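You operate a simulated robot arm through the tools that you are given. There is no shell and no other tool. Be economical: measure what you need, move in short steps, check, and stop when the job is done.

You are at the controls of a simulated robot arm. One attempt, no reset.

## Task
Press the vent button three times. Fetch the purple pad and set it on the top of the welder bench. Press the check button three times. Fetch the blue valve with a white cap that says "351" from the black pocket tray and set it on the fine checker plate. The order is free. Set down upright: purple pad, blue valve with a white cap.
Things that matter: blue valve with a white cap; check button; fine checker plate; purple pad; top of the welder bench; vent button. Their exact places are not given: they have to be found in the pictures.

Only the result counts: the job must be done as asked and must still hold three seconds after the hand-in. Knocking over, shifting, dropping, spilling or breaking anything else fails it. Lids that push on must go on centred and level and be pressed home; caps that screw on are set level and turned clockwise until they are tight.

## Robot
A 7-joint arm with a two-finger parallel gripper on a trunk, on a base that drives. Base frame: it is fixed to the floor where the robot stands at the start and does not move with it; the origin is under the middle of the robot, x ahead of it, y to its left, z up. Lengths are in mm, angles in degrees, forces in N, time in s.
With the tool pointing down near the work surface it reaches from about 220 to 740 mm from the robot's upright axis, wherever it stands. Its first joint turns from -166.0 to 166.0 degrees. Places, roughly: blue valve with a white cap [-250, 2750, 1000]; check button [500, 800, 900]; fine checker plate [500, 500, 750]; purple pad (6x5x5 cm) [600, 300, 900]; top of the welder bench [-400, 2900, 900]; vent button [500, 0, 900]. Payload 1.57 kg.
The TCP is the grasp point between the finger pads, 30 mm short of the fingertips. In the tool frame z runs along the fingers and y along their closing line. Largest opening 110 mm; finger width 24, thickness 12; the body of the gripper, 48 by 112 mm, starts 78 mm behind the TCP.
Orientation is that of the tool frame in the base frame, as a unit quaternion [x, y, z, w]. With the fingers straight down and closing along the base's y, the tool's x points along the base's -x, its y along +y and its z along -z.

## Interface
- The arm moves only by the tool jog_arm. Its argument "rows" is a list of rows, each an object of numbers (a shift or turn left out is 0, a gripper value left out holds the last): "hand": the opening, from 0 (shut) to 1 (fully open); "tx", "ty", "tz": the shift along the tool's x, y, z in cm; "wx", "wy", "wz": the turn, a rotation vector about the tool's x, y, z in degrees. In form: [{"hand": .., "tx": .., "ty": .., "tz": .., "wx": .., "wy": .., "wz": ..}, ...]. A call has 1 to 8 rows; each row shifts and turns the commanded pose from where the row before left it, along the tool's axes as they then stand. Each row takes 0.2 s and may step no farther than 50 mm and 8.6 degrees from the row before; otherwise, or with a gripper value out of range, the whole call is refused. A pose out of reach is approached as far as the arm can. The call stops where the force on the tool passes 40 N (or 10 N more than at its start, if that is more) or the arm is blocked; 0.2 s more then pass. Each finger travels about 45 mm/s and halts on what it meets, pressing with about 43 N; the grip force reading is that of the motor and also rises with nothing between the fingers. The clock runs only during rows and for 0.2 s after the last one: add rows that do not move to give the fingers time. It gives the time, the measured TCP pose, the force on the tool (base axes), the opening and the grip force at its end, in the units of the frame above (readings bear some noise), with the torque about the TCP (base axes, N m) and any sound that the robot's microphone picked up.
- Cameras (640 x 400 px; columns grow to the right, rows downward): "scene" is now at [15.6, 183.9, 1590.7]; the picture's right is [0.34, -0.94, 0.00], its down [-0.66, -0.24, -0.71] and it looks along [0.67, 0.24, -0.70] (base axes); focal length 263 px, centre (320, 200). "wrist" rides on the gripper at [70, 16, -141] in the tool frame; the picture's right is [-0.23, 0.97, 0.00], its down [-0.86, -0.20, -0.48] and it looks along [-0.47, -0.11, 0.88] (tool axes); focal length 222 px, centre (320, 200).
- snapshot(camera): a new picture of that camera. No time passes.
- slide_trunk(by): slides the trunk up (or, below 0, down) by that many mm; the arm and the scene camera ride with it, the base frame stays. It gives what a move gives, with no picture.
- drive_base(legs): drives the robot by 1 to 6 legs, each [ahead, turn to the left] in mm and degrees, along the robot's own axes; the way and the turn of a leg run together, so that a leg with both is an arc; at most 1500 mm and 180 degrees a leg. The arm and the cameras ride along, it lands a little off, and it stops where it bumps. It gives what a move gives.
- turn_head(pan, tilt): turns the head with the scene camera to pan (to the left, within 155 degrees either way) and tilt (down, from -29 to 69), counted from straight ahead of the robot. It gives what a move gives.
- locate(camera, pixels): there is no depth. For up to 12 entries [column, row, z] of the newest picture of that camera ("zoom" is the newest enlarged one), the place [x, y] in the base frame at which the ray of that pixel passes the height z, good to about 2 mm. No time passes.
- enlarge(camera, box): a new picture of the part [left, top, right, bottom] of that camera's present view, enlarged. No time passes.
- finish_job(): hands the job in; it is judged then, once.

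Keep the steps short. Do not move on a guess: measure, check each grasp and each placing, and mend mistakes. In all there are 110 turns and 78 pictures (those below and enlarged ones count). Leave the gripper open and the arm clear of the work at the hand-in unless told otherwise, and finish with a single line.

The tools are called after ">>>" as name(argument=value, ...) on one line, values as JSON. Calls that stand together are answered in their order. jog_arm: Moves the arm, as the interface text tells. Its arguments: {"type":"object","properties":{"rows":{"type":"array","items":{"type":"object","properties":{"hand":{"type":"number"},"tx":{"type":"number"},"ty":{"type":"number"},"tz":{"type":"number"},"wx":{"type":"number"},"wy":{"type":"number"},"wz":{"type":"number"}}}}},"required":["rows"]} The other tools are called the same way: slide_trunk (by) slides the trunk up or down; drive_base (legs) drives the base; turn_head (pan, tilt) turns the head that bears the scene camera; snapshot (camera) takes a picture; locate (camera, pixels) gives the place at which the rays of pixels pass given heights; enlarge (camera, box) takes an enlarged picture of a part of a camera's view; finish_job () hands the job in.

At the start:

```text
time: 0.0
eef_pos: [320.2, 342.4, 1218.0]
ee_rot: [0.001, 1.0, -0.001, 0.0]
ft_force: [0.0, -0.1, 0.1]
torque: [0.0, -0.01, 0.0]
grip_width: 109.8
grip_force: 0.2
trunk travel left (down, up): [-525.0, 65.0]
robot x, y, heading: [-1.7, 3.0, 0.2]
head pan, tilt: [19.6, 44.7]
```

scene: 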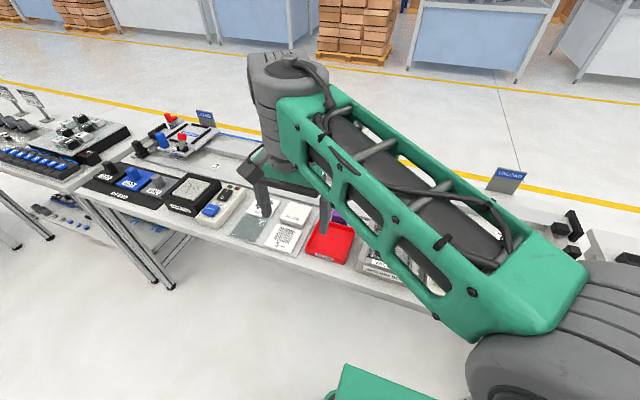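
wrist: 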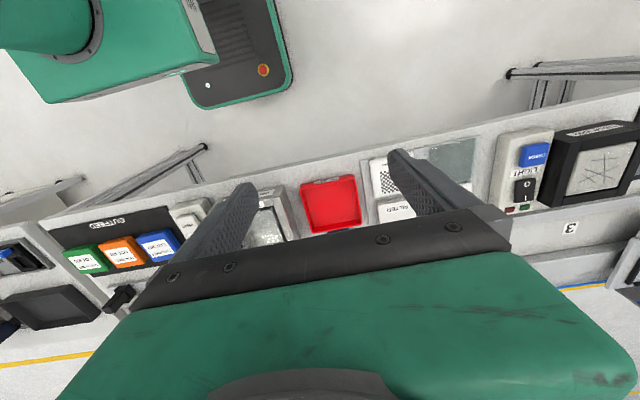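

I see a bench with buttons and trays. I'll enlarge parts of both views to identify them.

>>> enlarge(camera="wrist", box=[0, 150, 320, 350])

>>> enlarge(camera="scene", box=[60, 100, 380, 300])

```text
2.00 times, centred on (160, 250) of wrist
```

zoom: 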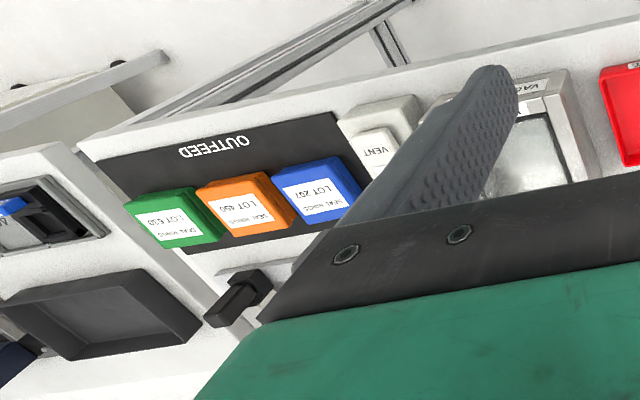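

```text
2.00 times, centred on (220, 200) of scene
```

zoom: 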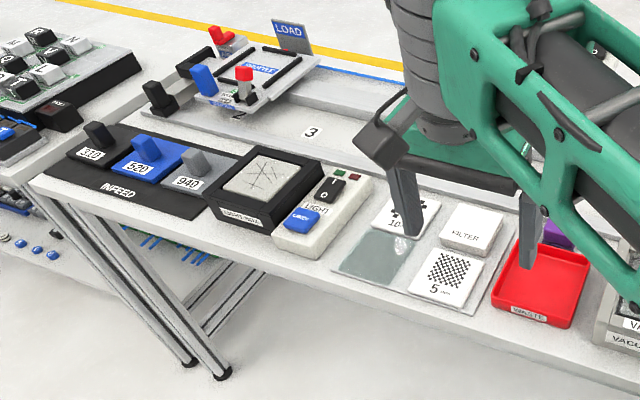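

I'll draw the arm back so the bench gets into the wrist and scene view.

>>> jog_arm(rows=[{"tx": 5}, {"tx": 5}, {"tx": 5}, {"tx": 3}])

>>> snapshot(camera="wrist")

>>> snapshot(camera="scene")

```text
time: 1.0
eef_pos: [140.8, 342.3, 1216.8]
ee_rot: [0.0, 1.0, 0.0, 0.001]
ft_force: [0.1, -0.1, 0.1]
torque: [0.0, -0.03, 0.02]
grip_width: 109.9
grip_force: 0.0
trunk travel left (down, up): [-525.0, 65.0]
robot x, y, heading: [-3.5, 3.1, -0.0]
head pan, tilt: [19.6, 44.7]
```

```text
73 pictures are left
```

wrist: 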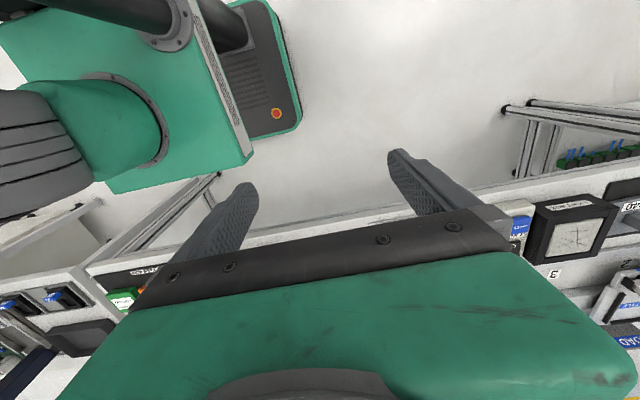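

```text
72 pictures are left
```

scene: 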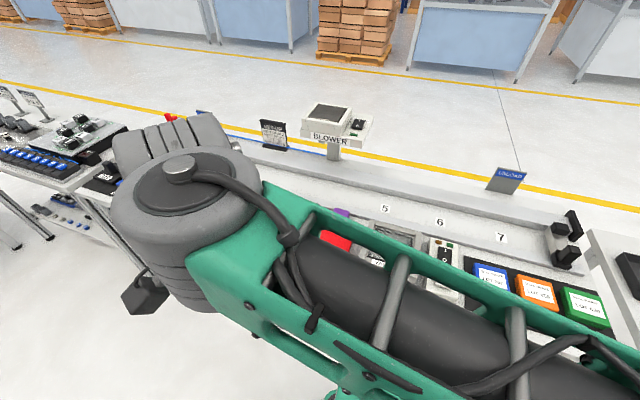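

Worse; the hand hides the far side in the wrist view. I go forward instead to x≈420.

>>> jog_arm(rows=[{"tx": -5}, {"tx": -5}, {"tx": -5}, {"tx": -5}, {"tx": -5}, {"tx": -5}])

>>> snapshot(camera="wrist")

>>> enlarge(camera="scene", box=[60, 100, 380, 300])

```text
time: 2.4
eef_pos: [441.9, 341.0, 1215.3]
ee_rot: [-0.001, 1.0, 0.0, 0.0]
ft_force: [0.2, -0.6, 0.0]
torque: [-0.03, 0.01, 0.0]
grip_width: 109.8
grip_force: 0.0
trunk travel left (down, up): [-525.0, 65.0]
robot x, y, heading: [-2.0, -1.2, 0.2]
head pan, tilt: [19.6, 44.7]
```

```text
71 pictures are left
```

wrist: 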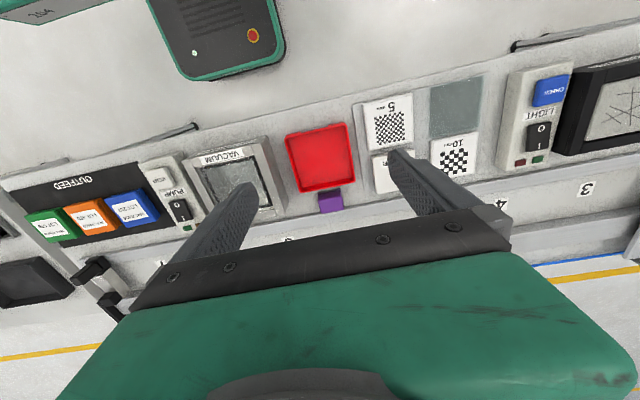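

```text
2.00 times, centred on (220, 200) of scene
```

zoom: 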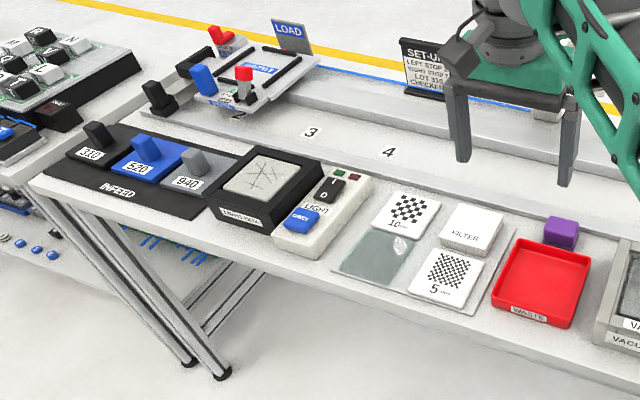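

Purple pad, fine checker plate (5 mm), check and vent button are visible. I triangulate heights from both cameras.

>>> locate(camera="wrist", pixels=[[550, 91, 850], [550, 91, 750], [330, 201, 850], [330, 201, 750], [388, 122, 850], [388, 122, 750], [159, 177, 850], [159, 177, 750]])

>>> locate(camera="zoom", pixels=[[300, 220, 850], [300, 220, 750], [562, 228, 850], [562, 228, 750], [448, 276, 850], [448, 276, 750]])

>>> enlarge(camera="wrist", box=[100, 120, 360, 280])

>>> enlarge(camera="wrist", box=[350, 40, 610, 200])

```text
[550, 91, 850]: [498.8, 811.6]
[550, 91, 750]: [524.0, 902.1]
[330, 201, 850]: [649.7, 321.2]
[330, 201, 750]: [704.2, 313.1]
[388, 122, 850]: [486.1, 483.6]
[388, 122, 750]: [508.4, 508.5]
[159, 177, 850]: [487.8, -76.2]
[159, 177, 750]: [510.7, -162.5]
```

```text
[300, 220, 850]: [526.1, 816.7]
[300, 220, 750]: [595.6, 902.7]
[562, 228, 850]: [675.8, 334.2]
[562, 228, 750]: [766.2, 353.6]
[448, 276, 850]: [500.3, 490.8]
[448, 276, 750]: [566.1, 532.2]
```

```text
2.46 times, centred on (230, 200) of wrist
```

zoom: 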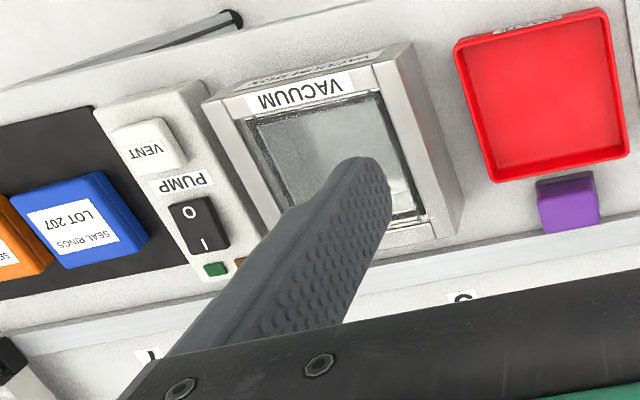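

```text
2.46 times, centred on (480, 120) of wrist
```

zoom: 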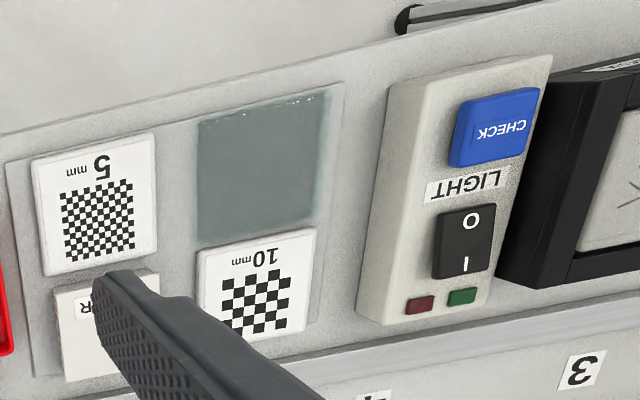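

Heights come out near 870 for the bench, buttons ≈905. I go over the vent button with closed fingers at a safe height, then look.

>>> jog_arm(rows=[{"hand": 0, "ty": -5}, {"ty": -5}, {"ty": -5}, {"ty": -5}, {"ty": -5}, {"ty": -5}, {"ty": -5, "tz": 2}, {"tx": -1, "ty": -2, "tz": 4}])

>>> enlarge(camera="wrist", box=[160, 40, 480, 240])

>>> enlarge(camera="scene", box=[360, 160, 640, 335])

```text
refused: row 7 steps farther than a row can; nothing moved
```

```text
2.00 times, centred on (320, 140) of wrist
```

zoom: 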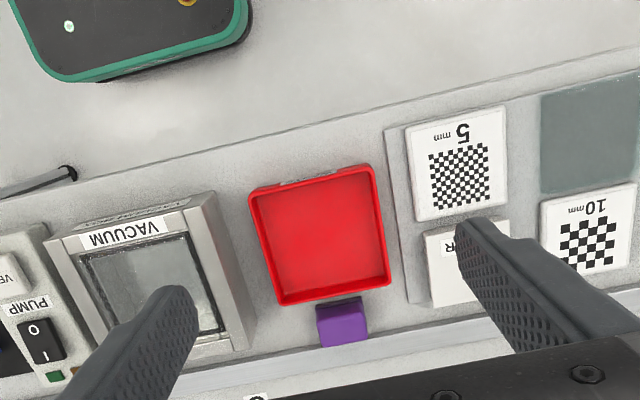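

```text
2.29 times, centred on (500, 248) of scene
```

zoom: 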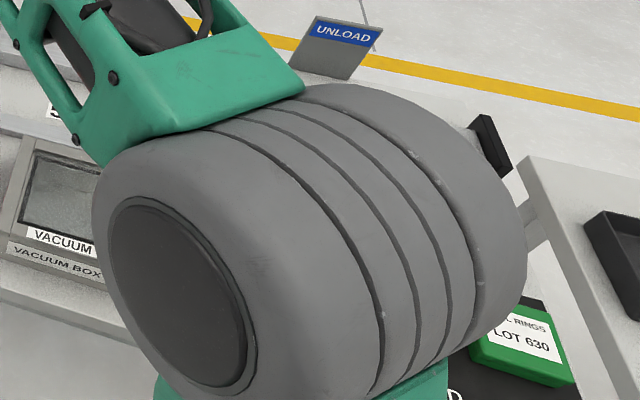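

Row too long; I split it.

>>> jog_arm(rows=[{"hand": 0, "ty": -4.9}, {"ty": -4.9}, {"ty": -4.9}, {"ty": -4.9}, {"ty": -4.9}, {"ty": -4.9}, {"ty": -4.5, "tz": 2}, {"tx": -3, "ty": -2, "tz": 3}])

>>> snapshot(camera="wrist")

>>> enlarge(camera="scene", box=[360, 160, 640, 335])

```text
time: 4.2
eef_pos: [473.0, -16.2, 1165.5]
ee_rot: [0.0, 1.0, 0.0, 0.001]
ft_force: [-0.6, 0.4, -0.7]
torque: [0.02, -0.01, -0.01]
grip_width: 0.1
grip_force: 21.5
trunk travel left (down, up): [-525.0, 65.0]
robot x, y, heading: [-1.4, -1.8, -0.2]
head pan, tilt: [19.6, 44.7]
```

```text
65 pictures are left
```

wrist: 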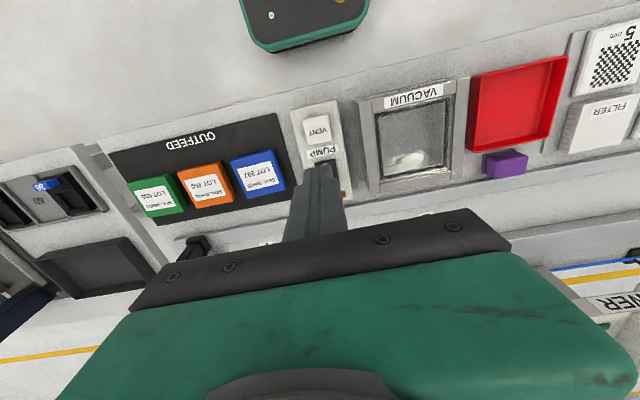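

```text
2.29 times, centred on (500, 248) of scene
```

zoom: 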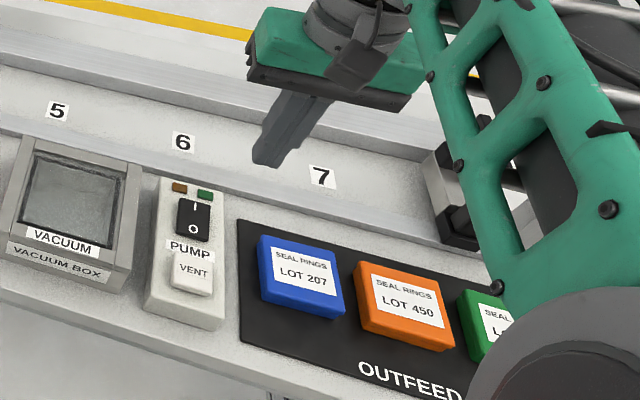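

The vent top shows at wrist (317,129) and scene zoom (192,271). Triangulate.

>>> locate(camera="wrist", pixels=[[317, 129, 920], [317, 129, 890]])

>>> locate(camera="zoom", pixels=[[192, 271, 920], [192, 271, 890], [176, 203, 920], [176, 203, 890]])

```text
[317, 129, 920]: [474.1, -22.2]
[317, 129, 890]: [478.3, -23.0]
```

```text
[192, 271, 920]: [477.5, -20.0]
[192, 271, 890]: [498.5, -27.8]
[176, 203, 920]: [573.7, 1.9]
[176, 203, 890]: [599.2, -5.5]
```

Vent top ≈ (473,-22, 925). I descend to about 30 mm above it.

>>> jog_arm(rows=[{"ty": -0.6, "tz": 4.5}, {"tz": 4.5}, {"tz": 4.5}, {"tz": 3.5}, {}])

>>> enlarge(camera="wrist", box=[220, 60, 420, 185])

>>> enlarge(camera="scene", box=[360, 180, 520, 280])

```text
time: 5.4
eef_pos: [470.7, -22.6, 995.4]
ee_rot: [0.0, 1.0, 0.0, 0.0]
ft_force: [0.2, 0.2, -1.0]
torque: [0.0, 0.01, 0.01]
grip_width: 0.1
grip_force: 21.3
trunk travel left (down, up): [-525.0, 65.0]
robot x, y, heading: [1.1, 3.0, -0.0]
head pan, tilt: [19.6, 44.7]
```

```text
3.20 times, centred on (320, 122) of wrist
```

zoom: 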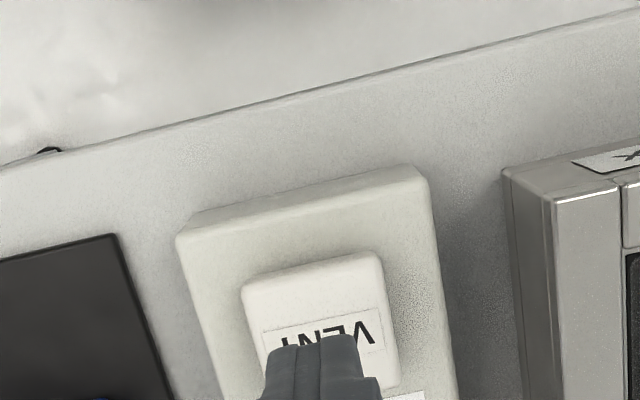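

```text
4.00 times, centred on (440, 230) of scene
```

zoom: 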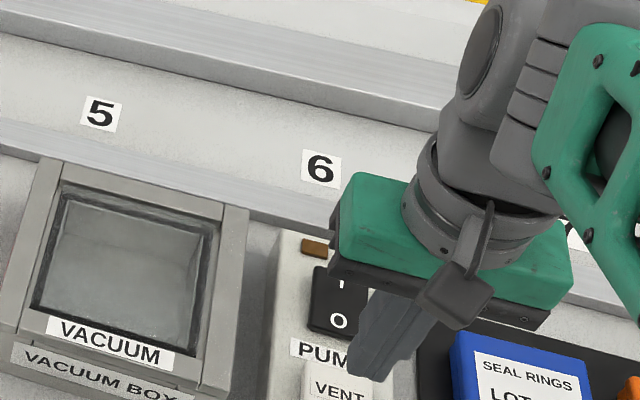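

Check the button centre, about wrist (319.5,164).

>>> locate(camera="wrist", pixels=[[319.5, 164, 925], [319.5, 164, 915]])

```text
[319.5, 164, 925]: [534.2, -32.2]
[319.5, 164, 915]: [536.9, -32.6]
```

That used the older wrist picture; take a fresh one.

>>> enlarge(camera="wrist", box=[220, 60, 420, 185])

>>> locate(camera="zoom", pixels=[[320, 335, 925], [320, 335, 915], [310, 258, 925], [389, 320, 925], [250, 335, 925]])

```text
3.20 times, centred on (320, 122) of wrist
```

zoom: 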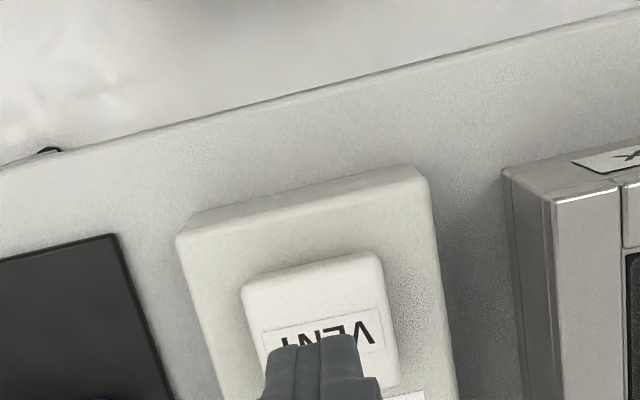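

```text
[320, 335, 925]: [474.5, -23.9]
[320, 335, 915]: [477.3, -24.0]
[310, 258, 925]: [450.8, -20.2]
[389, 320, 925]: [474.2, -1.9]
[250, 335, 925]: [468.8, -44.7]
```

Aligned. Go down in small steps and watch the force.

>>> jog_arm(rows=[{"tx": -0.2, "tz": 2.5}, {"tz": 0.4}, {"tz": 0.4}, {"tz": 0.4}, {"tz": 0.3}])

```text
time: 6.6
eef_pos: [472.0, -21.5, 957.0]
ee_rot: [0.0, 1.0, 0.0, 0.0]
ft_force: [-0.3, -0.3, -0.2]
torque: [0.05, -0.01, 0.04]
grip_width: 0.0
grip_force: 21.7
trunk travel left (down, up): [-525.0, 65.0]
robot x, y, heading: [0.3, 1.9, 0.1]
head pan, tilt: [19.6, 44.7]
```

>>> jog_arm(rows=[{"tz": 0.3}, {"tz": 0.3}, {"tz": 0.2}, {"tz": 0.2}])

```text
time: 7.6
eef_pos: [472.2, -22.2, 947.1]
ee_rot: [0.0, 1.0, 0.0, 0.0]
ft_force: [-0.4, 0.6, 1.6]
torque: [0.03, 0.01, 0.01]
grip_width: 0.2
grip_force: 21.3
trunk travel left (down, up): [-525.0, 65.0]
robot x, y, heading: [-0.5, 1.0, 0.1]
head pan, tilt: [19.6, 44.7]
```

Force just begins (1.6 N). Continue in 1.5 mm steps.

>>> jog_arm(rows=[{"tz": 0.15}, {"tz": 0.15}, {"tz": 0.1}])

```text
time: 8.4
eef_pos: [471.3, -23.2, 944.1]
ee_rot: [0.0, 1.0, 0.001, 0.0]
ft_force: [1.7, -1.0, 2.3]
torque: [-0.03, -0.05, -0.01]
grip_width: 0.3
grip_force: 21.1
trunk travel left (down, up): [-525.0, 65.0]
robot x, y, heading: [2.1, 3.1, -0.3]
head pan, tilt: [19.6, 44.7]
heard: click
```

Click: first press. I release by 12 mm and press again.

>>> jog_arm(rows=[{"tz": -0.6}, {"tz": -0.6}, {}, {"tz": 0.6}, {"tz": 0.3}, {"tz": 0.2}, {"tz": 0.15}])

```text
time: 10.0
eef_pos: [471.7, -22.6, 944.6]
ee_rot: [-0.001, 1.0, 0.0, 0.0]
ft_force: [1.0, 0.3, 2.4]
torque: [0.01, 0.03, 0.01]
grip_width: 0.3
grip_force: 21.9
trunk travel left (down, up): [-525.0, 65.0]
robot x, y, heading: [-0.7, -2.5, 0.1]
head pan, tilt: [19.6, 44.7]
```

No click yet; slightly deeper.

>>> jog_arm(rows=[{"tz": 0.1}, {"tz": 0.1}])

```text
time: 10.6
eef_pos: [471.2, -22.7, 941.5]
ee_rot: [0.0, 1.0, 0.0, 0.0]
ft_force: [1.4, -0.9, 4.2]
torque: [-0.02, -0.05, -0.01]
grip_width: 0.2
grip_force: 21.5
trunk travel left (down, up): [-525.0, 65.0]
robot x, y, heading: [1.8, -3.0, 0.2]
head pan, tilt: [19.6, 44.7]
heard: click
```

Second click. Third press, same depth.

>>> jog_arm(rows=[{"tz": -0.7}, {"tz": -0.8}, {}, {"tz": 0.8}, {"tz": 0.3}, {"tz": 0.2}, {"tz": 0.2}])

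```text
time: 12.2
eef_pos: [470.5, -21.3, 941.6]
ee_rot: [0.0, 1.0, 0.001, 0.0]
ft_force: [-2.1, 3.4, 7.6]
torque: [0.11, 0.06, -0.01]
grip_width: 0.0
grip_force: 20.9
trunk travel left (down, up): [-525.0, 65.0]
robot x, y, heading: [0.6, -0.6, 0.3]
head pan, tilt: [19.6, 44.7]
heard: click
```

Third click. Raise and retract the arm before driving.

>>> jog_arm(rows=[{"tz": -5}, {"tz": -5}, {"tz": -5}, {"tz": -5}, {"tx": 4, "tz": -3}, {"tx": 5}, {"tx": 5}, {"tx": 3}])

>>> turn_head(pan=60, tilt=40)

>>> snapshot(camera="scene")

```text
time: 14.0
eef_pos: [300.3, -22.3, 1168.0]
ee_rot: [0.0, 1.0, 0.0, 0.0]
ft_force: [-0.1, 0.5, -0.4]
torque: [-0.02, -0.02, -0.01]
grip_width: 0.3
grip_force: 21.0
trunk travel left (down, up): [-525.0, 65.0]
robot x, y, heading: [4.4, -0.6, -0.1]
head pan, tilt: [19.6, 44.7]
```

```text
time: 15.1
eef_pos: [302.7, -21.4, 1167.7]
ee_rot: [-0.001, 1.0, 0.001, 0.0]
ft_force: [-0.4, -0.2, 0.1]
torque: [0.01, 0.01, -0.01]
grip_width: 0.1
grip_force: 21.4
trunk travel left (down, up): [-525.0, 65.0]
robot x, y, heading: [-2.0, -5.4, 0.3]
head pan, tilt: [60.0, 40.0]
```

```text
60 pictures are left
```

scene: 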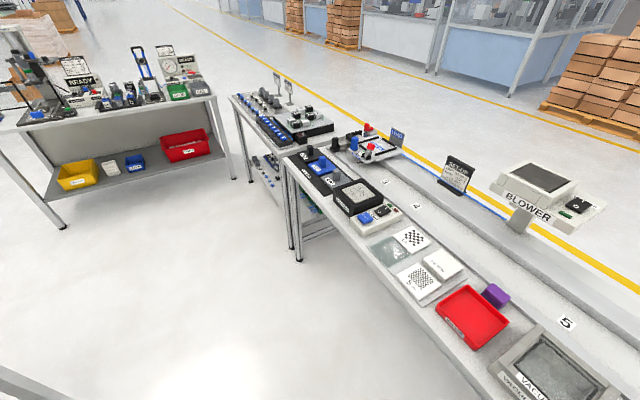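

Floor is clear. Turn left, drive 420, turn back to face the bench.

>>> drive_base(legs=[[0, 90], [430, 0], [0, -90]])

>>> turn_head(pan=20, tilt=50)

>>> snapshot(camera="scene")

```text
time: 25.3
eef_pos: [310.3, 403.4, 1167.6]
ee_rot: [0.016, 1.0, 0.0, 0.0]
ft_force: [0.7, 0.8, 0.4]
torque: [0.02, 0.03, -0.02]
grip_width: 0.1
grip_force: 21.0
trunk travel left (down, up): [-525.0, 65.0]
robot x, y, heading: [4.7, 431.0, -1.6]
head pan, tilt: [60.0, 40.0]
```

```text
time: 26.4
eef_pos: [309.6, 403.2, 1167.8]
ee_rot: [0.017, 1.0, 0.0, 0.0]
ft_force: [0.2, -0.2, 0.6]
torque: [0.0, 0.01, -0.03]
grip_width: 0.0
grip_force: 20.9
trunk travel left (down, up): [-525.0, 65.0]
robot x, y, heading: [9.4, 432.1, -2.0]
head pan, tilt: [20.0, 50.0]
```

```text
59 pictures are left
```

scene: 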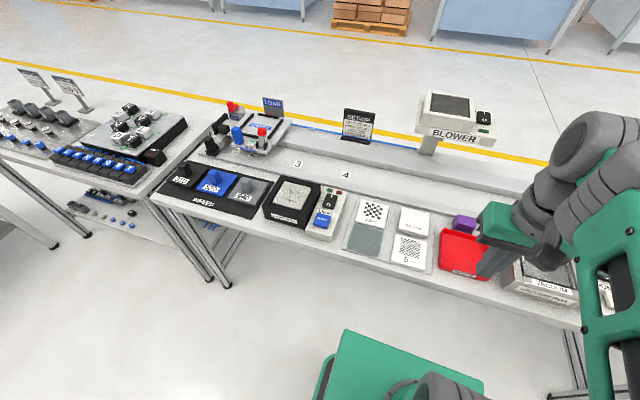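

Heading is −1.8°; I correct the tool yaw and move over toward the check button (≈480,757).

>>> jog_arm(rows=[{"wz": -1.8}, {"tx": -2.2, "ty": 4.4}, {"tx": -2.2, "ty": 4.4}, {"tx": -2.2, "ty": 4.4}, {"tx": -2.2, "ty": 4.4}, {"tx": -2.2, "ty": 4.4}, {"tx": -2.2, "ty": 4.4}, {"tx": -2.2, "ty": 4.4}])

>>> jog_arm(rows=[{"tx": -1.5, "ty": 4.4}, {"tz": 4}, {"tz": 4}, {}])

>>> enlarge(camera="wrist", box=[220, 60, 420, 185])

```text
time: 28.2
eef_pos: [467.2, 714.5, 1164.7]
ee_rot: [0.001, 1.0, 0.0, 0.0]
ft_force: [-0.4, 0.2, 0.6]
torque: [0.02, 0.01, -0.03]
grip_width: 0.1
grip_force: 21.9
trunk travel left (down, up): [-525.0, 65.0]
robot x, y, heading: [7.7, 434.1, -1.9]
head pan, tilt: [20.0, 50.0]
```

```text
time: 29.2
eef_pos: [482.7, 752.6, 1089.1]
ee_rot: [0.001, 1.0, 0.001, 0.0]
ft_force: [-0.2, 0.0, 0.2]
torque: [-0.05, 0.02, 0.02]
grip_width: 0.0
grip_force: 21.3
trunk travel left (down, up): [-525.0, 65.0]
robot x, y, heading: [9.0, 431.8, -1.8]
head pan, tilt: [20.0, 50.0]
```

```text
3.20 times, centred on (320, 122) of wrist
```

zoom: 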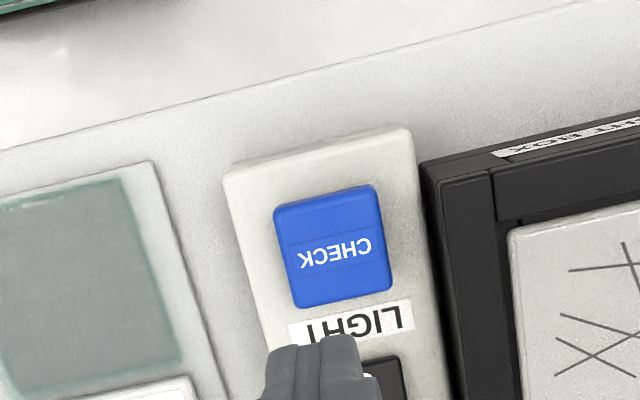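

Locate the check button top centre (332,244).

>>> locate(camera="zoom", pixels=[[332, 244, 925], [332, 244, 915]])

```text
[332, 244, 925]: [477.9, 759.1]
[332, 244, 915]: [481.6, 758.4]
```

Target (480.5,758.7). Descend to just above (TCP ≈ 957).

>>> jog_arm(rows=[{"tx": 0.2, "ty": 0.6, "tz": 4}, {"tz": 4}, {"tz": 3}, {"tz": 1.5}, {"tz": 0.4}])

>>> enlarge(camera="wrist", box=[220, 80, 420, 205])

```text
time: 30.4
eef_pos: [476.6, 760.8, 958.2]
ee_rot: [0.001, 1.0, 0.0, 0.0]
ft_force: [-0.7, -0.3, -0.1]
torque: [-0.03, 0.0, -0.02]
grip_width: 0.0
grip_force: 21.2
trunk travel left (down, up): [-525.0, 65.0]
robot x, y, heading: [9.4, 434.4, -1.7]
head pan, tilt: [20.0, 50.0]
```

```text
3.20 times, centred on (320, 142) of wrist
```

zoom: 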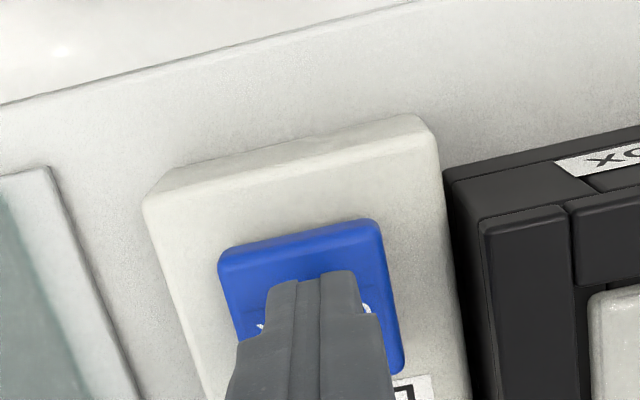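

Fingers are over the button. Press in small steps.

>>> jog_arm(rows=[{"tz": 0.5}, {"tz": 0.3}, {"tz": 0.2}, {"tz": 0.2}])

```text
time: 31.4
eef_pos: [479.5, 761.5, 946.8]
ee_rot: [0.001, 1.0, 0.001, 0.001]
ft_force: [-0.8, 0.4, 0.7]
torque: [0.01, -0.04, 0.01]
grip_width: 0.0
grip_force: 21.9
trunk travel left (down, up): [-525.0, 65.0]
robot x, y, heading: [11.0, 432.1, -2.0]
head pan, tilt: [20.0, 50.0]
```

>>> jog_arm(rows=[{"tz": 0.2}, {"tz": 0.15}, {"tz": 0.15}])

```text
time: 32.2
eef_pos: [478.4, 760.6, 940.9]
ee_rot: [0.001, 1.0, 0.001, 0.001]
ft_force: [-2.6, -1.7, 6.5]
torque: [-0.06, 0.07, 0.01]
grip_width: 0.0
grip_force: 21.3
trunk travel left (down, up): [-525.0, 65.0]
robot x, y, heading: [8.8, 432.4, -1.7]
head pan, tilt: [20.0, 50.0]
heard: click
```

First click. Release and press again.

>>> jog_arm(rows=[{"tz": -0.7}, {"tz": -0.8}, {}, {"tz": 0.8}, {"tz": 0.3}, {"tz": 0.2}, {"tz": 0.2}])

>>> jog_arm(rows=[{"tz": -0.7}, {"tz": -0.8}, {}, {"tz": 0.8}, {"tz": 0.3}, {"tz": 0.2}, {"tz": 0.2}])

```text
time: 33.8
eef_pos: [479.0, 760.1, 942.5]
ee_rot: [0.001, 1.0, 0.0, 0.001]
ft_force: [1.9, 1.5, 3.4]
torque: [0.01, -0.01, 0.01]
grip_width: 0.0
grip_force: 21.4
trunk travel left (down, up): [-525.0, 65.0]
robot x, y, heading: [8.9, 433.4, -2.2]
head pan, tilt: [20.0, 50.0]
heard: click
```

```text
time: 35.4
eef_pos: [477.9, 760.0, 941.5]
ee_rot: [0.001, 1.0, 0.0, 0.0]
ft_force: [-0.3, 0.8, 2.6]
torque: [0.03, 0.0, 0.0]
grip_width: 0.0
grip_force: 21.3
trunk travel left (down, up): [-525.0, 65.0]
robot x, y, heading: [8.6, 436.3, -1.8]
head pan, tilt: [20.0, 50.0]
heard: click
```

Three clicks. Raise, open and travel over to the pad.

>>> jog_arm(rows=[{"tz": -5}, {"tz": -5}, {"tz": -5}, {"tz": -5, "hand": 0.8}, {"ty": -4.8}, {"ty": -4.8}, {"ty": -4.8}, {"ty": -4.8}])

>>> jog_arm(rows=[{"ty": -4.8}, {"ty": -4.8}, {"ty": -4.8}, {"tx": -2, "ty": -4.4}, {"tx": -3, "ty": -3.5}, {"tx": -4, "ty": -2}, {}])

>>> snapshot(camera="wrist")

>>> enlarge(camera="scene", box=[400, 150, 560, 250])

```text
time: 37.2
eef_pos: [479.9, 564.6, 1141.0]
ee_rot: [0.001, 1.0, 0.0, 0.0]
ft_force: [0.9, -0.8, 0.4]
torque: [-0.03, 0.01, 0.0]
grip_width: 88.3
grip_force: 0.2
trunk travel left (down, up): [-525.0, 65.0]
robot x, y, heading: [9.2, 431.4, -1.8]
head pan, tilt: [20.0, 50.0]
```

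```text
time: 38.8
eef_pos: [567.3, 322.7, 1142.7]
ee_rot: [0.001, 1.0, 0.0, 0.0]
ft_force: [0.7, -0.5, -0.2]
torque: [-0.01, 0.04, 0.0]
grip_width: 88.0
grip_force: 0.0
trunk travel left (down, up): [-525.0, 65.0]
robot x, y, heading: [10.2, 430.8, -1.9]
head pan, tilt: [20.0, 50.0]
```

```text
56 pictures are left
```

wrist: 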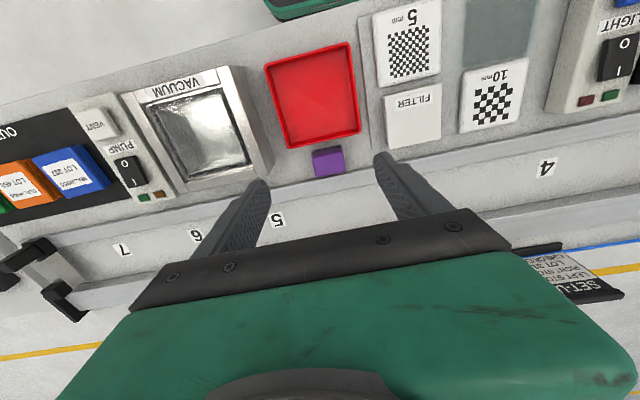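

```text
4.00 times, centred on (480, 200) of scene
```

zoom: 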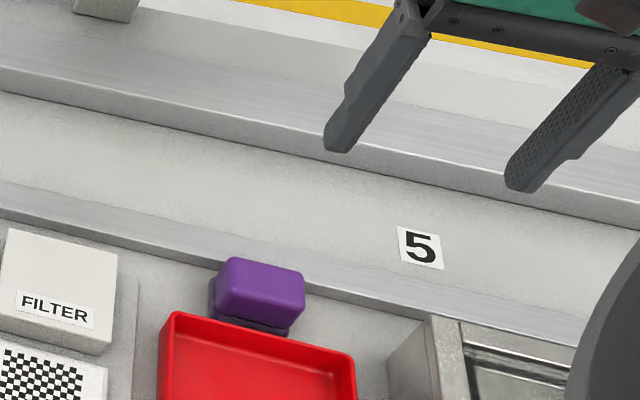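

Enlarge the pad in the wrist view for accurate corners.

>>> locate(camera="zoom", pixels=[[262, 281, 925], [262, 281, 915]])

>>> enlarge(camera="wrist", box=[280, 130, 376, 190])

```text
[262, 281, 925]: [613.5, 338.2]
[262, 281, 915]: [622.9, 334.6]
```

```text
6.67 times, centred on (328, 160) of wrist
```

zoom: 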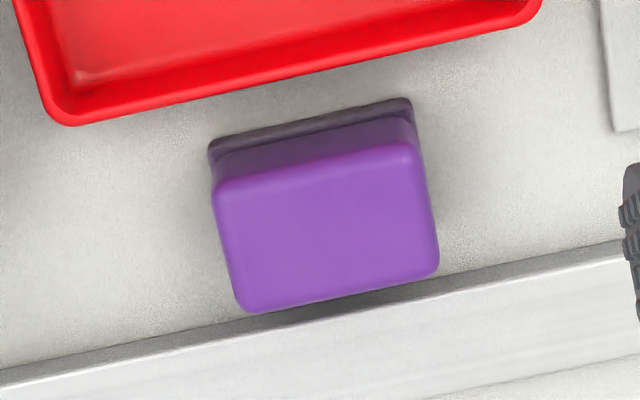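

>>> locate(camera="zoom", pixels=[[325, 228, 925], [325, 228, 915], [217, 180, 915], [414, 145, 915], [437, 275, 915], [245, 310, 915]])

```text
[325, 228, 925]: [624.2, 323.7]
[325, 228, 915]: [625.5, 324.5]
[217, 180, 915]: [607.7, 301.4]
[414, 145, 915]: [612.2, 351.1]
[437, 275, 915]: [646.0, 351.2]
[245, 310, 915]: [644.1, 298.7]
```

Pad top centre ≈ (625.5,324.5), about −4° yaw. Check neighbours' corners for finger clearance.

>>> locate(camera="wrist", pixels=[[271, 179, 900], [271, 179, 866], [388, 148, 885], [440, 139, 885], [372, 152, 866]])

```text
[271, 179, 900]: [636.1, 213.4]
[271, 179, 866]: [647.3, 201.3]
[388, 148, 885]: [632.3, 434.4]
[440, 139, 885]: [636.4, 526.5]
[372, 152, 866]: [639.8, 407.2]
```

Plenty of room. Shift over the pad, turn 4°, descend to TCP ≈ 960 first.

>>> jog_arm(rows=[{"tx": -4}, {"tx": -1.8, "ty": 0.2}, {"wz": 4}, {"tz": 4.8}, {"tz": 4.8}, {"tz": 4.8}, {"tz": 3.8, "hand": 0.75}, {}])

>>> enlarge(camera="wrist", box=[200, 100, 440, 250])

>>> enlarge(camera="scene", box=[400, 150, 560, 250])

```text
time: 40.6
eef_pos: [624.8, 330.8, 959.7]
ee_rot: [0.036, 0.999, 0.0, -0.001]
ft_force: [-0.7, -0.1, 0.5]
torque: [0.0, -0.01, 0.03]
grip_width: 82.6
grip_force: 0.1
trunk travel left (down, up): [-525.0, 65.0]
robot x, y, heading: [9.4, 435.5, -1.7]
head pan, tilt: [20.0, 50.0]
```

```text
2.67 times, centred on (320, 175) of wrist
```

zoom: 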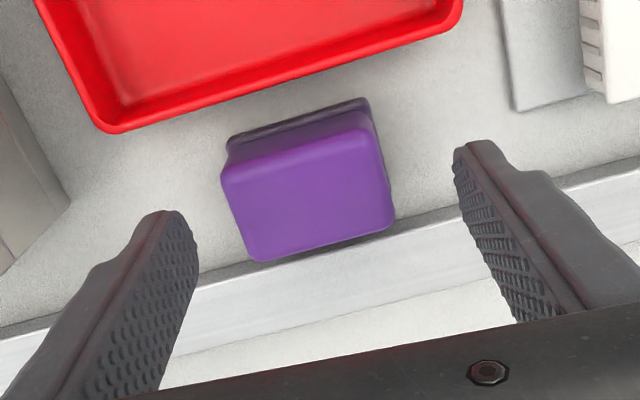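

```text
4.00 times, centred on (480, 200) of scene
```

zoom: 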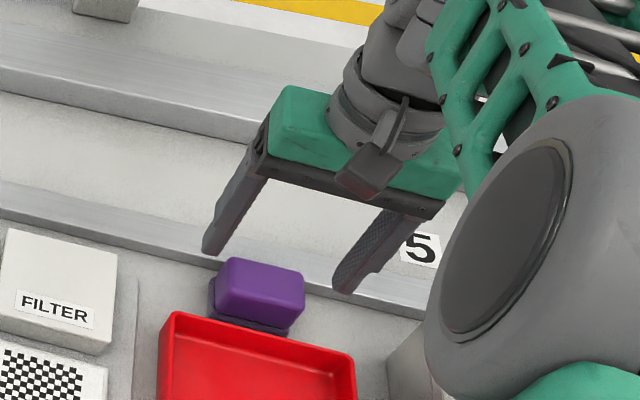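

Re-measure with the closer wrist view.

>>> enlarge(camera="wrist", box=[200, 100, 440, 250])

>>> locate(camera="zoom", pixels=[[308, 195, 915], [222, 185, 915], [378, 150, 915], [393, 215, 915], [255, 260, 915], [230, 140, 868], [367, 100, 868], [175, 212, 930], [470, 145, 930]])

```text
2.67 times, centred on (320, 175) of wrist
```

zoom: 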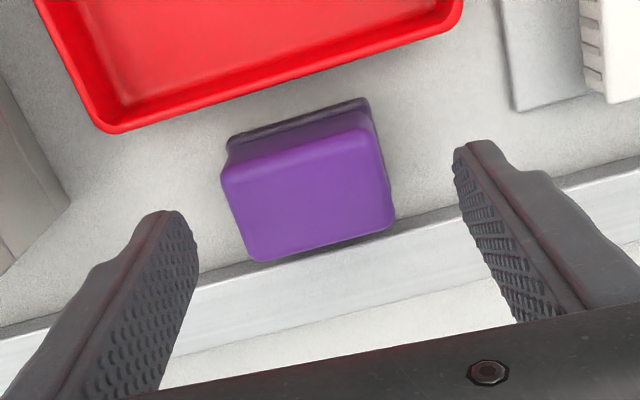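

```text
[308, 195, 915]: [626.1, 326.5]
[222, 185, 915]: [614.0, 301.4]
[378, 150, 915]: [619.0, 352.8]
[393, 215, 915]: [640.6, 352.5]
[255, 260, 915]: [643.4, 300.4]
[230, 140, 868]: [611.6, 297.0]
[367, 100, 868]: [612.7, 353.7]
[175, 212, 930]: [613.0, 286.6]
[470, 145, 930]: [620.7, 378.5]
```

Pad centre y≈326.5, x≈628. Shift −4.5 mm in y, +3 in x, and descend to TCP ≈ 903.

>>> jog_arm(rows=[{"tx": -0.3, "ty": -0.45, "tz": 2}, {"tz": 2}, {"tz": 1}, {"tz": 0.6}, {}])

>>> enlarge(camera="wrist", box=[200, 100, 440, 250])

```text
time: 41.8
eef_pos: [628.4, 324.4, 902.2]
ee_rot: [0.035, 0.999, 0.0, 0.0]
ft_force: [-0.3, 0.8, 0.1]
torque: [0.0, -0.03, 0.02]
grip_width: 82.6
grip_force: 0.0
trunk travel left (down, up): [-525.0, 65.0]
robot x, y, heading: [10.1, 431.1, -2.1]
head pan, tilt: [20.0, 50.0]
```

```text
2.67 times, centred on (320, 175) of wrist
```

zoom: 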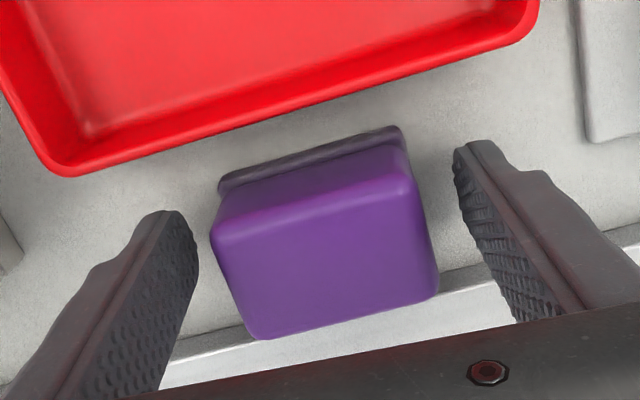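

>>> locate(camera="zoom", pixels=[[220, 185, 868], [400, 130, 868], [215, 225, 912], [412, 180, 912], [438, 285, 912], [255, 338, 912], [180, 215, 872], [465, 145, 872], [450, 285, 890], [190, 345, 890]])

```text
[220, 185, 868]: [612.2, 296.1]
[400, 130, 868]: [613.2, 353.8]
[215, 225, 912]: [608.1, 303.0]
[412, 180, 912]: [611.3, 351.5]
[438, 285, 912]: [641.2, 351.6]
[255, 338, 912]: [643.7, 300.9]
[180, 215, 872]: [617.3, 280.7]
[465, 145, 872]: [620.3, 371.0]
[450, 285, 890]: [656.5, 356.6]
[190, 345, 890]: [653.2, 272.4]
```

Fingers flank the pad well. Close and wait.

>>> jog_arm(rows=[{"hand": 0.4}, {"hand": 0.2}, {"hand": 0.2}, {"hand": 0.2}])

```text
time: 42.8
eef_pos: [627.7, 323.7, 902.4]
ee_rot: [0.035, 0.999, 0.0, 0.0]
ft_force: [-0.2, -0.5, -0.6]
torque: [-0.01, -0.01, 0.01]
grip_width: 58.0
grip_force: 36.1
trunk travel left (down, up): [-525.0, 65.0]
robot x, y, heading: [8.0, 438.2, -2.0]
head pan, tilt: [20.0, 50.0]
```

Gripped at 58 mm. Lift and look.

>>> jog_arm(rows=[{"tz": -2}, {"tz": -3}, {"tz": -4}, {"tz": -5}, {"tz": -5}, {"tz": -5}])

>>> enlarge(camera="scene", box=[400, 80, 624, 220])

>>> enlarge(camera="wrist", box=[200, 100, 440, 250])

```text
time: 44.2
eef_pos: [623.4, 322.2, 1141.4]
ee_rot: [0.036, 0.999, 0.001, -0.001]
ft_force: [-0.2, -0.8, -0.7]
torque: [-0.01, 0.02, -0.02]
grip_width: 57.4
grip_force: 42.4
trunk travel left (down, up): [-525.0, 65.0]
robot x, y, heading: [7.6, 434.0, -2.0]
head pan, tilt: [20.0, 50.0]
```

```text
2.86 times, centred on (512, 150) of scene
```

zoom: 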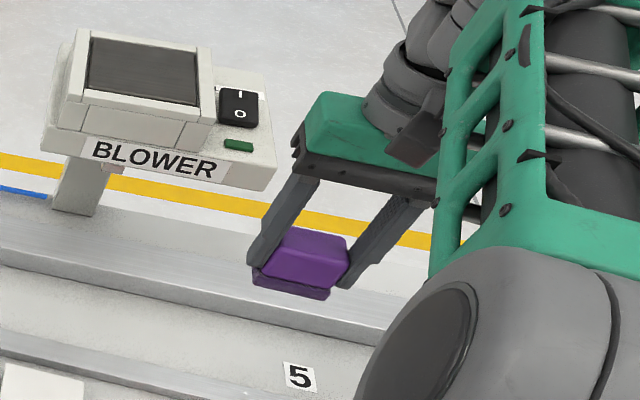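

```text
2.67 times, centred on (320, 175) of wrist
```

zoom: 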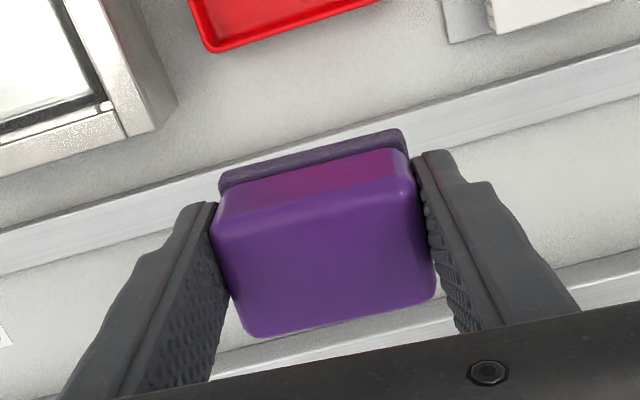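

Pad held. Retract the arm and look at the welder bench.

>>> jog_arm(rows=[{"tx": 5}, {"tx": 5}, {"tx": 5}, {"tx": 5}, {"tx": 5}, {"tx": 5}, {"tx": 2, "wz": -4}])

>>> turn_head(pan=100, tilt=20)

>>> snapshot(camera="scene")

```text
time: 45.8
eef_pos: [308.5, 345.4, 1146.2]
ee_rot: [0.002, 1.0, 0.0, 0.0]
ft_force: [0.5, -1.0, -0.8]
torque: [-0.02, -0.02, 0.0]
grip_width: 57.0
grip_force: 43.1
trunk travel left (down, up): [-525.0, 65.0]
robot x, y, heading: [7.0, 432.0, -1.8]
head pan, tilt: [20.0, 50.0]
```

```text
time: 47.3
eef_pos: [308.3, 346.6, 1145.6]
ee_rot: [0.001, 1.0, 0.0, 0.0]
ft_force: [-1.5, 0.1, -0.2]
torque: [-0.01, -0.03, 0.0]
grip_width: 56.8
grip_force: 43.3
trunk travel left (down, up): [-525.0, 65.0]
robot x, y, heading: [12.0, 436.0, -2.2]
head pan, tilt: [100.0, 20.0]
```

```text
47 pictures are left
```

scene: 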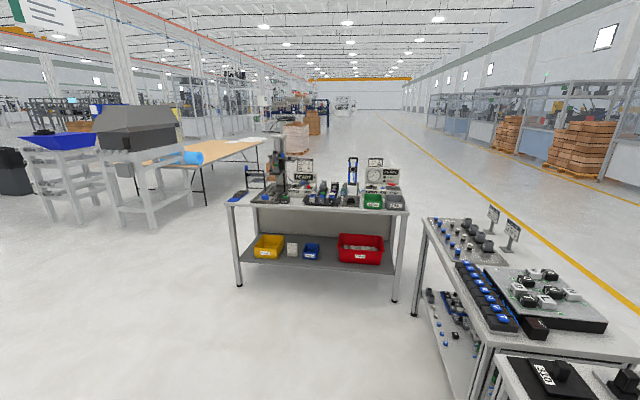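

>>> locate(camera="scene", pixels=[[230, 206, 870], [405, 209, 870], [240, 287, 0], [394, 301, 0], [410, 318, 0], [425, 218, 870]])

>>> enlarge(camera="scene", box=[210, 140, 434, 280])

```text
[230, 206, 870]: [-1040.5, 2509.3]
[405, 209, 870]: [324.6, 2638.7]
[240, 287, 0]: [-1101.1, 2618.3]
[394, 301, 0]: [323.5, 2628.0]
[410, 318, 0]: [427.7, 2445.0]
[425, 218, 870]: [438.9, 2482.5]
```

```text
2.86 times, centred on (322, 210) of scene
```

zoom: 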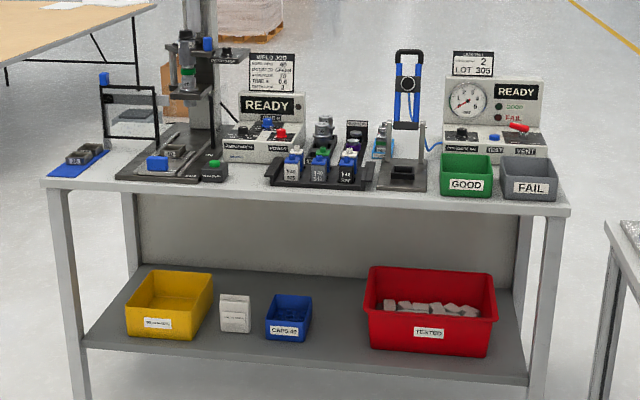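

Bench front edge y≈2600; the tray sits near x≈−250. Turn and drive to about (−250,2190) heading 90°.

>>> drive_base(legs=[[0, 100.3], [900, 0], [870, 0], [0, -8.3]])

>>> turn_head(pan=0, tilt=45)

>>> snapshot(camera="scene")

>>> snapshot(camera="wrist")

```text
time: 61.3
eef_pos: [-253.7, 2496.1, 1147.0]
ee_rot: [0.729, -0.685, 0.0, 0.0]
ft_force: [-0.4, -0.1, -0.8]
torque: [0.01, 0.02, -0.01]
grip_width: 56.6
grip_force: 43.5
trunk travel left (down, up): [-525.0, 65.0]
robot x, y, heading: [-328.1, 2189.2, 91.8]
head pan, tilt: [100.0, 20.0]
```

```text
time: 63.1
eef_pos: [-254.1, 2496.0, 1145.3]
ee_rot: [0.728, -0.685, 0.0, 0.001]
ft_force: [0.8, 0.5, -1.2]
torque: [0.0, 0.0, 0.0]
grip_width: 57.0
grip_force: 43.0
trunk travel left (down, up): [-525.0, 65.0]
robot x, y, heading: [-321.4, 2194.6, 91.6]
head pan, tilt: [0.0, 45.0]
```

```text
45 pictures are left
```

scene: 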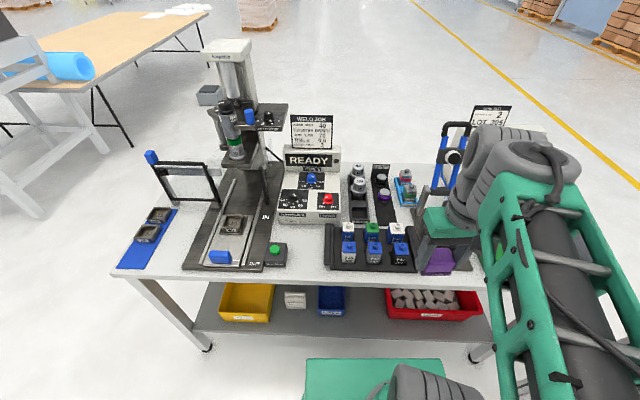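

```text
44 pictures are left
```

wrist: 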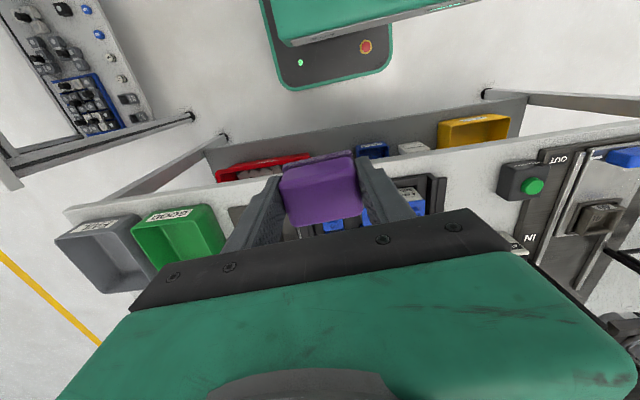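

>>> enlarge(camera="scene", box=[250, 130, 490, 280])

>>> locate(camera="scene", pixels=[[115, 272, 870], [270, 275, 870], [300, 272, 870], [327, 268, 870], [300, 245, 870], [320, 230, 870], [278, 205, 870], [325, 265, 870], [420, 270, 870], [385, 225, 870], [420, 215, 870], [345, 225, 870]])

```text
2.67 times, centred on (370, 205) of scene
```

zoom: 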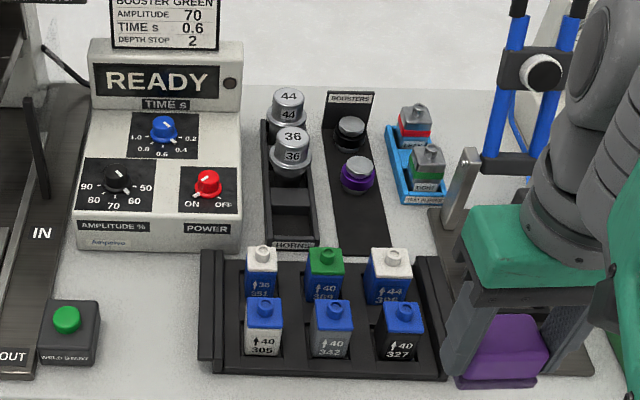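

```text
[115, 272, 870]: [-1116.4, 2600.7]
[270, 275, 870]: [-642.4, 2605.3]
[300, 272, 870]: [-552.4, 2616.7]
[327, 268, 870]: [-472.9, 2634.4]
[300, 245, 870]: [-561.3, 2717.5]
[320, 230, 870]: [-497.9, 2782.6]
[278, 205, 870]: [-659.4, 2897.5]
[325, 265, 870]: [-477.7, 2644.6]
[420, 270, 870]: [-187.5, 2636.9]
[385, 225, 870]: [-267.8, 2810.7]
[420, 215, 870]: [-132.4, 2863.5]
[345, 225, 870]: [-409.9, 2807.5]
```

The target "351" is the rear-left valve. The free patch between the green-button box and the tray seems good for the pad; measure it.

>>> locate(camera="zoom", pixels=[[99, 362, 868], [99, 305, 900], [203, 372, 868], [205, 252, 868], [80, 250, 868], [235, 250, 868], [200, 250, 890], [150, 310, 868], [390, 240, 868], [440, 255, 868], [380, 250, 868], [425, 205, 868]])

>>> enlarge(camera="scene", box=[330, 205, 426, 265])

```text
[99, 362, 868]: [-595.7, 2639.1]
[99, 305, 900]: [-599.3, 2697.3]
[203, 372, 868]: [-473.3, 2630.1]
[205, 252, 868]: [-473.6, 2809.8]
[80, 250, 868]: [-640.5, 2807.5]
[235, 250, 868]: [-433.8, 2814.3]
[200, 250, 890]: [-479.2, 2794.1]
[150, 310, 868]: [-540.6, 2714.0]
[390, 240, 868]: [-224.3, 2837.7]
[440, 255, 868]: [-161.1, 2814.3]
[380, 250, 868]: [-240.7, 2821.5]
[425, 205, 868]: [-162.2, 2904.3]
```

```text
6.67 times, centred on (378, 235) of scene
```

zoom: 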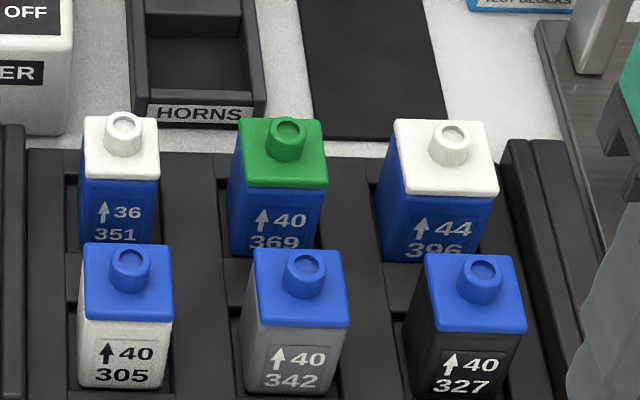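

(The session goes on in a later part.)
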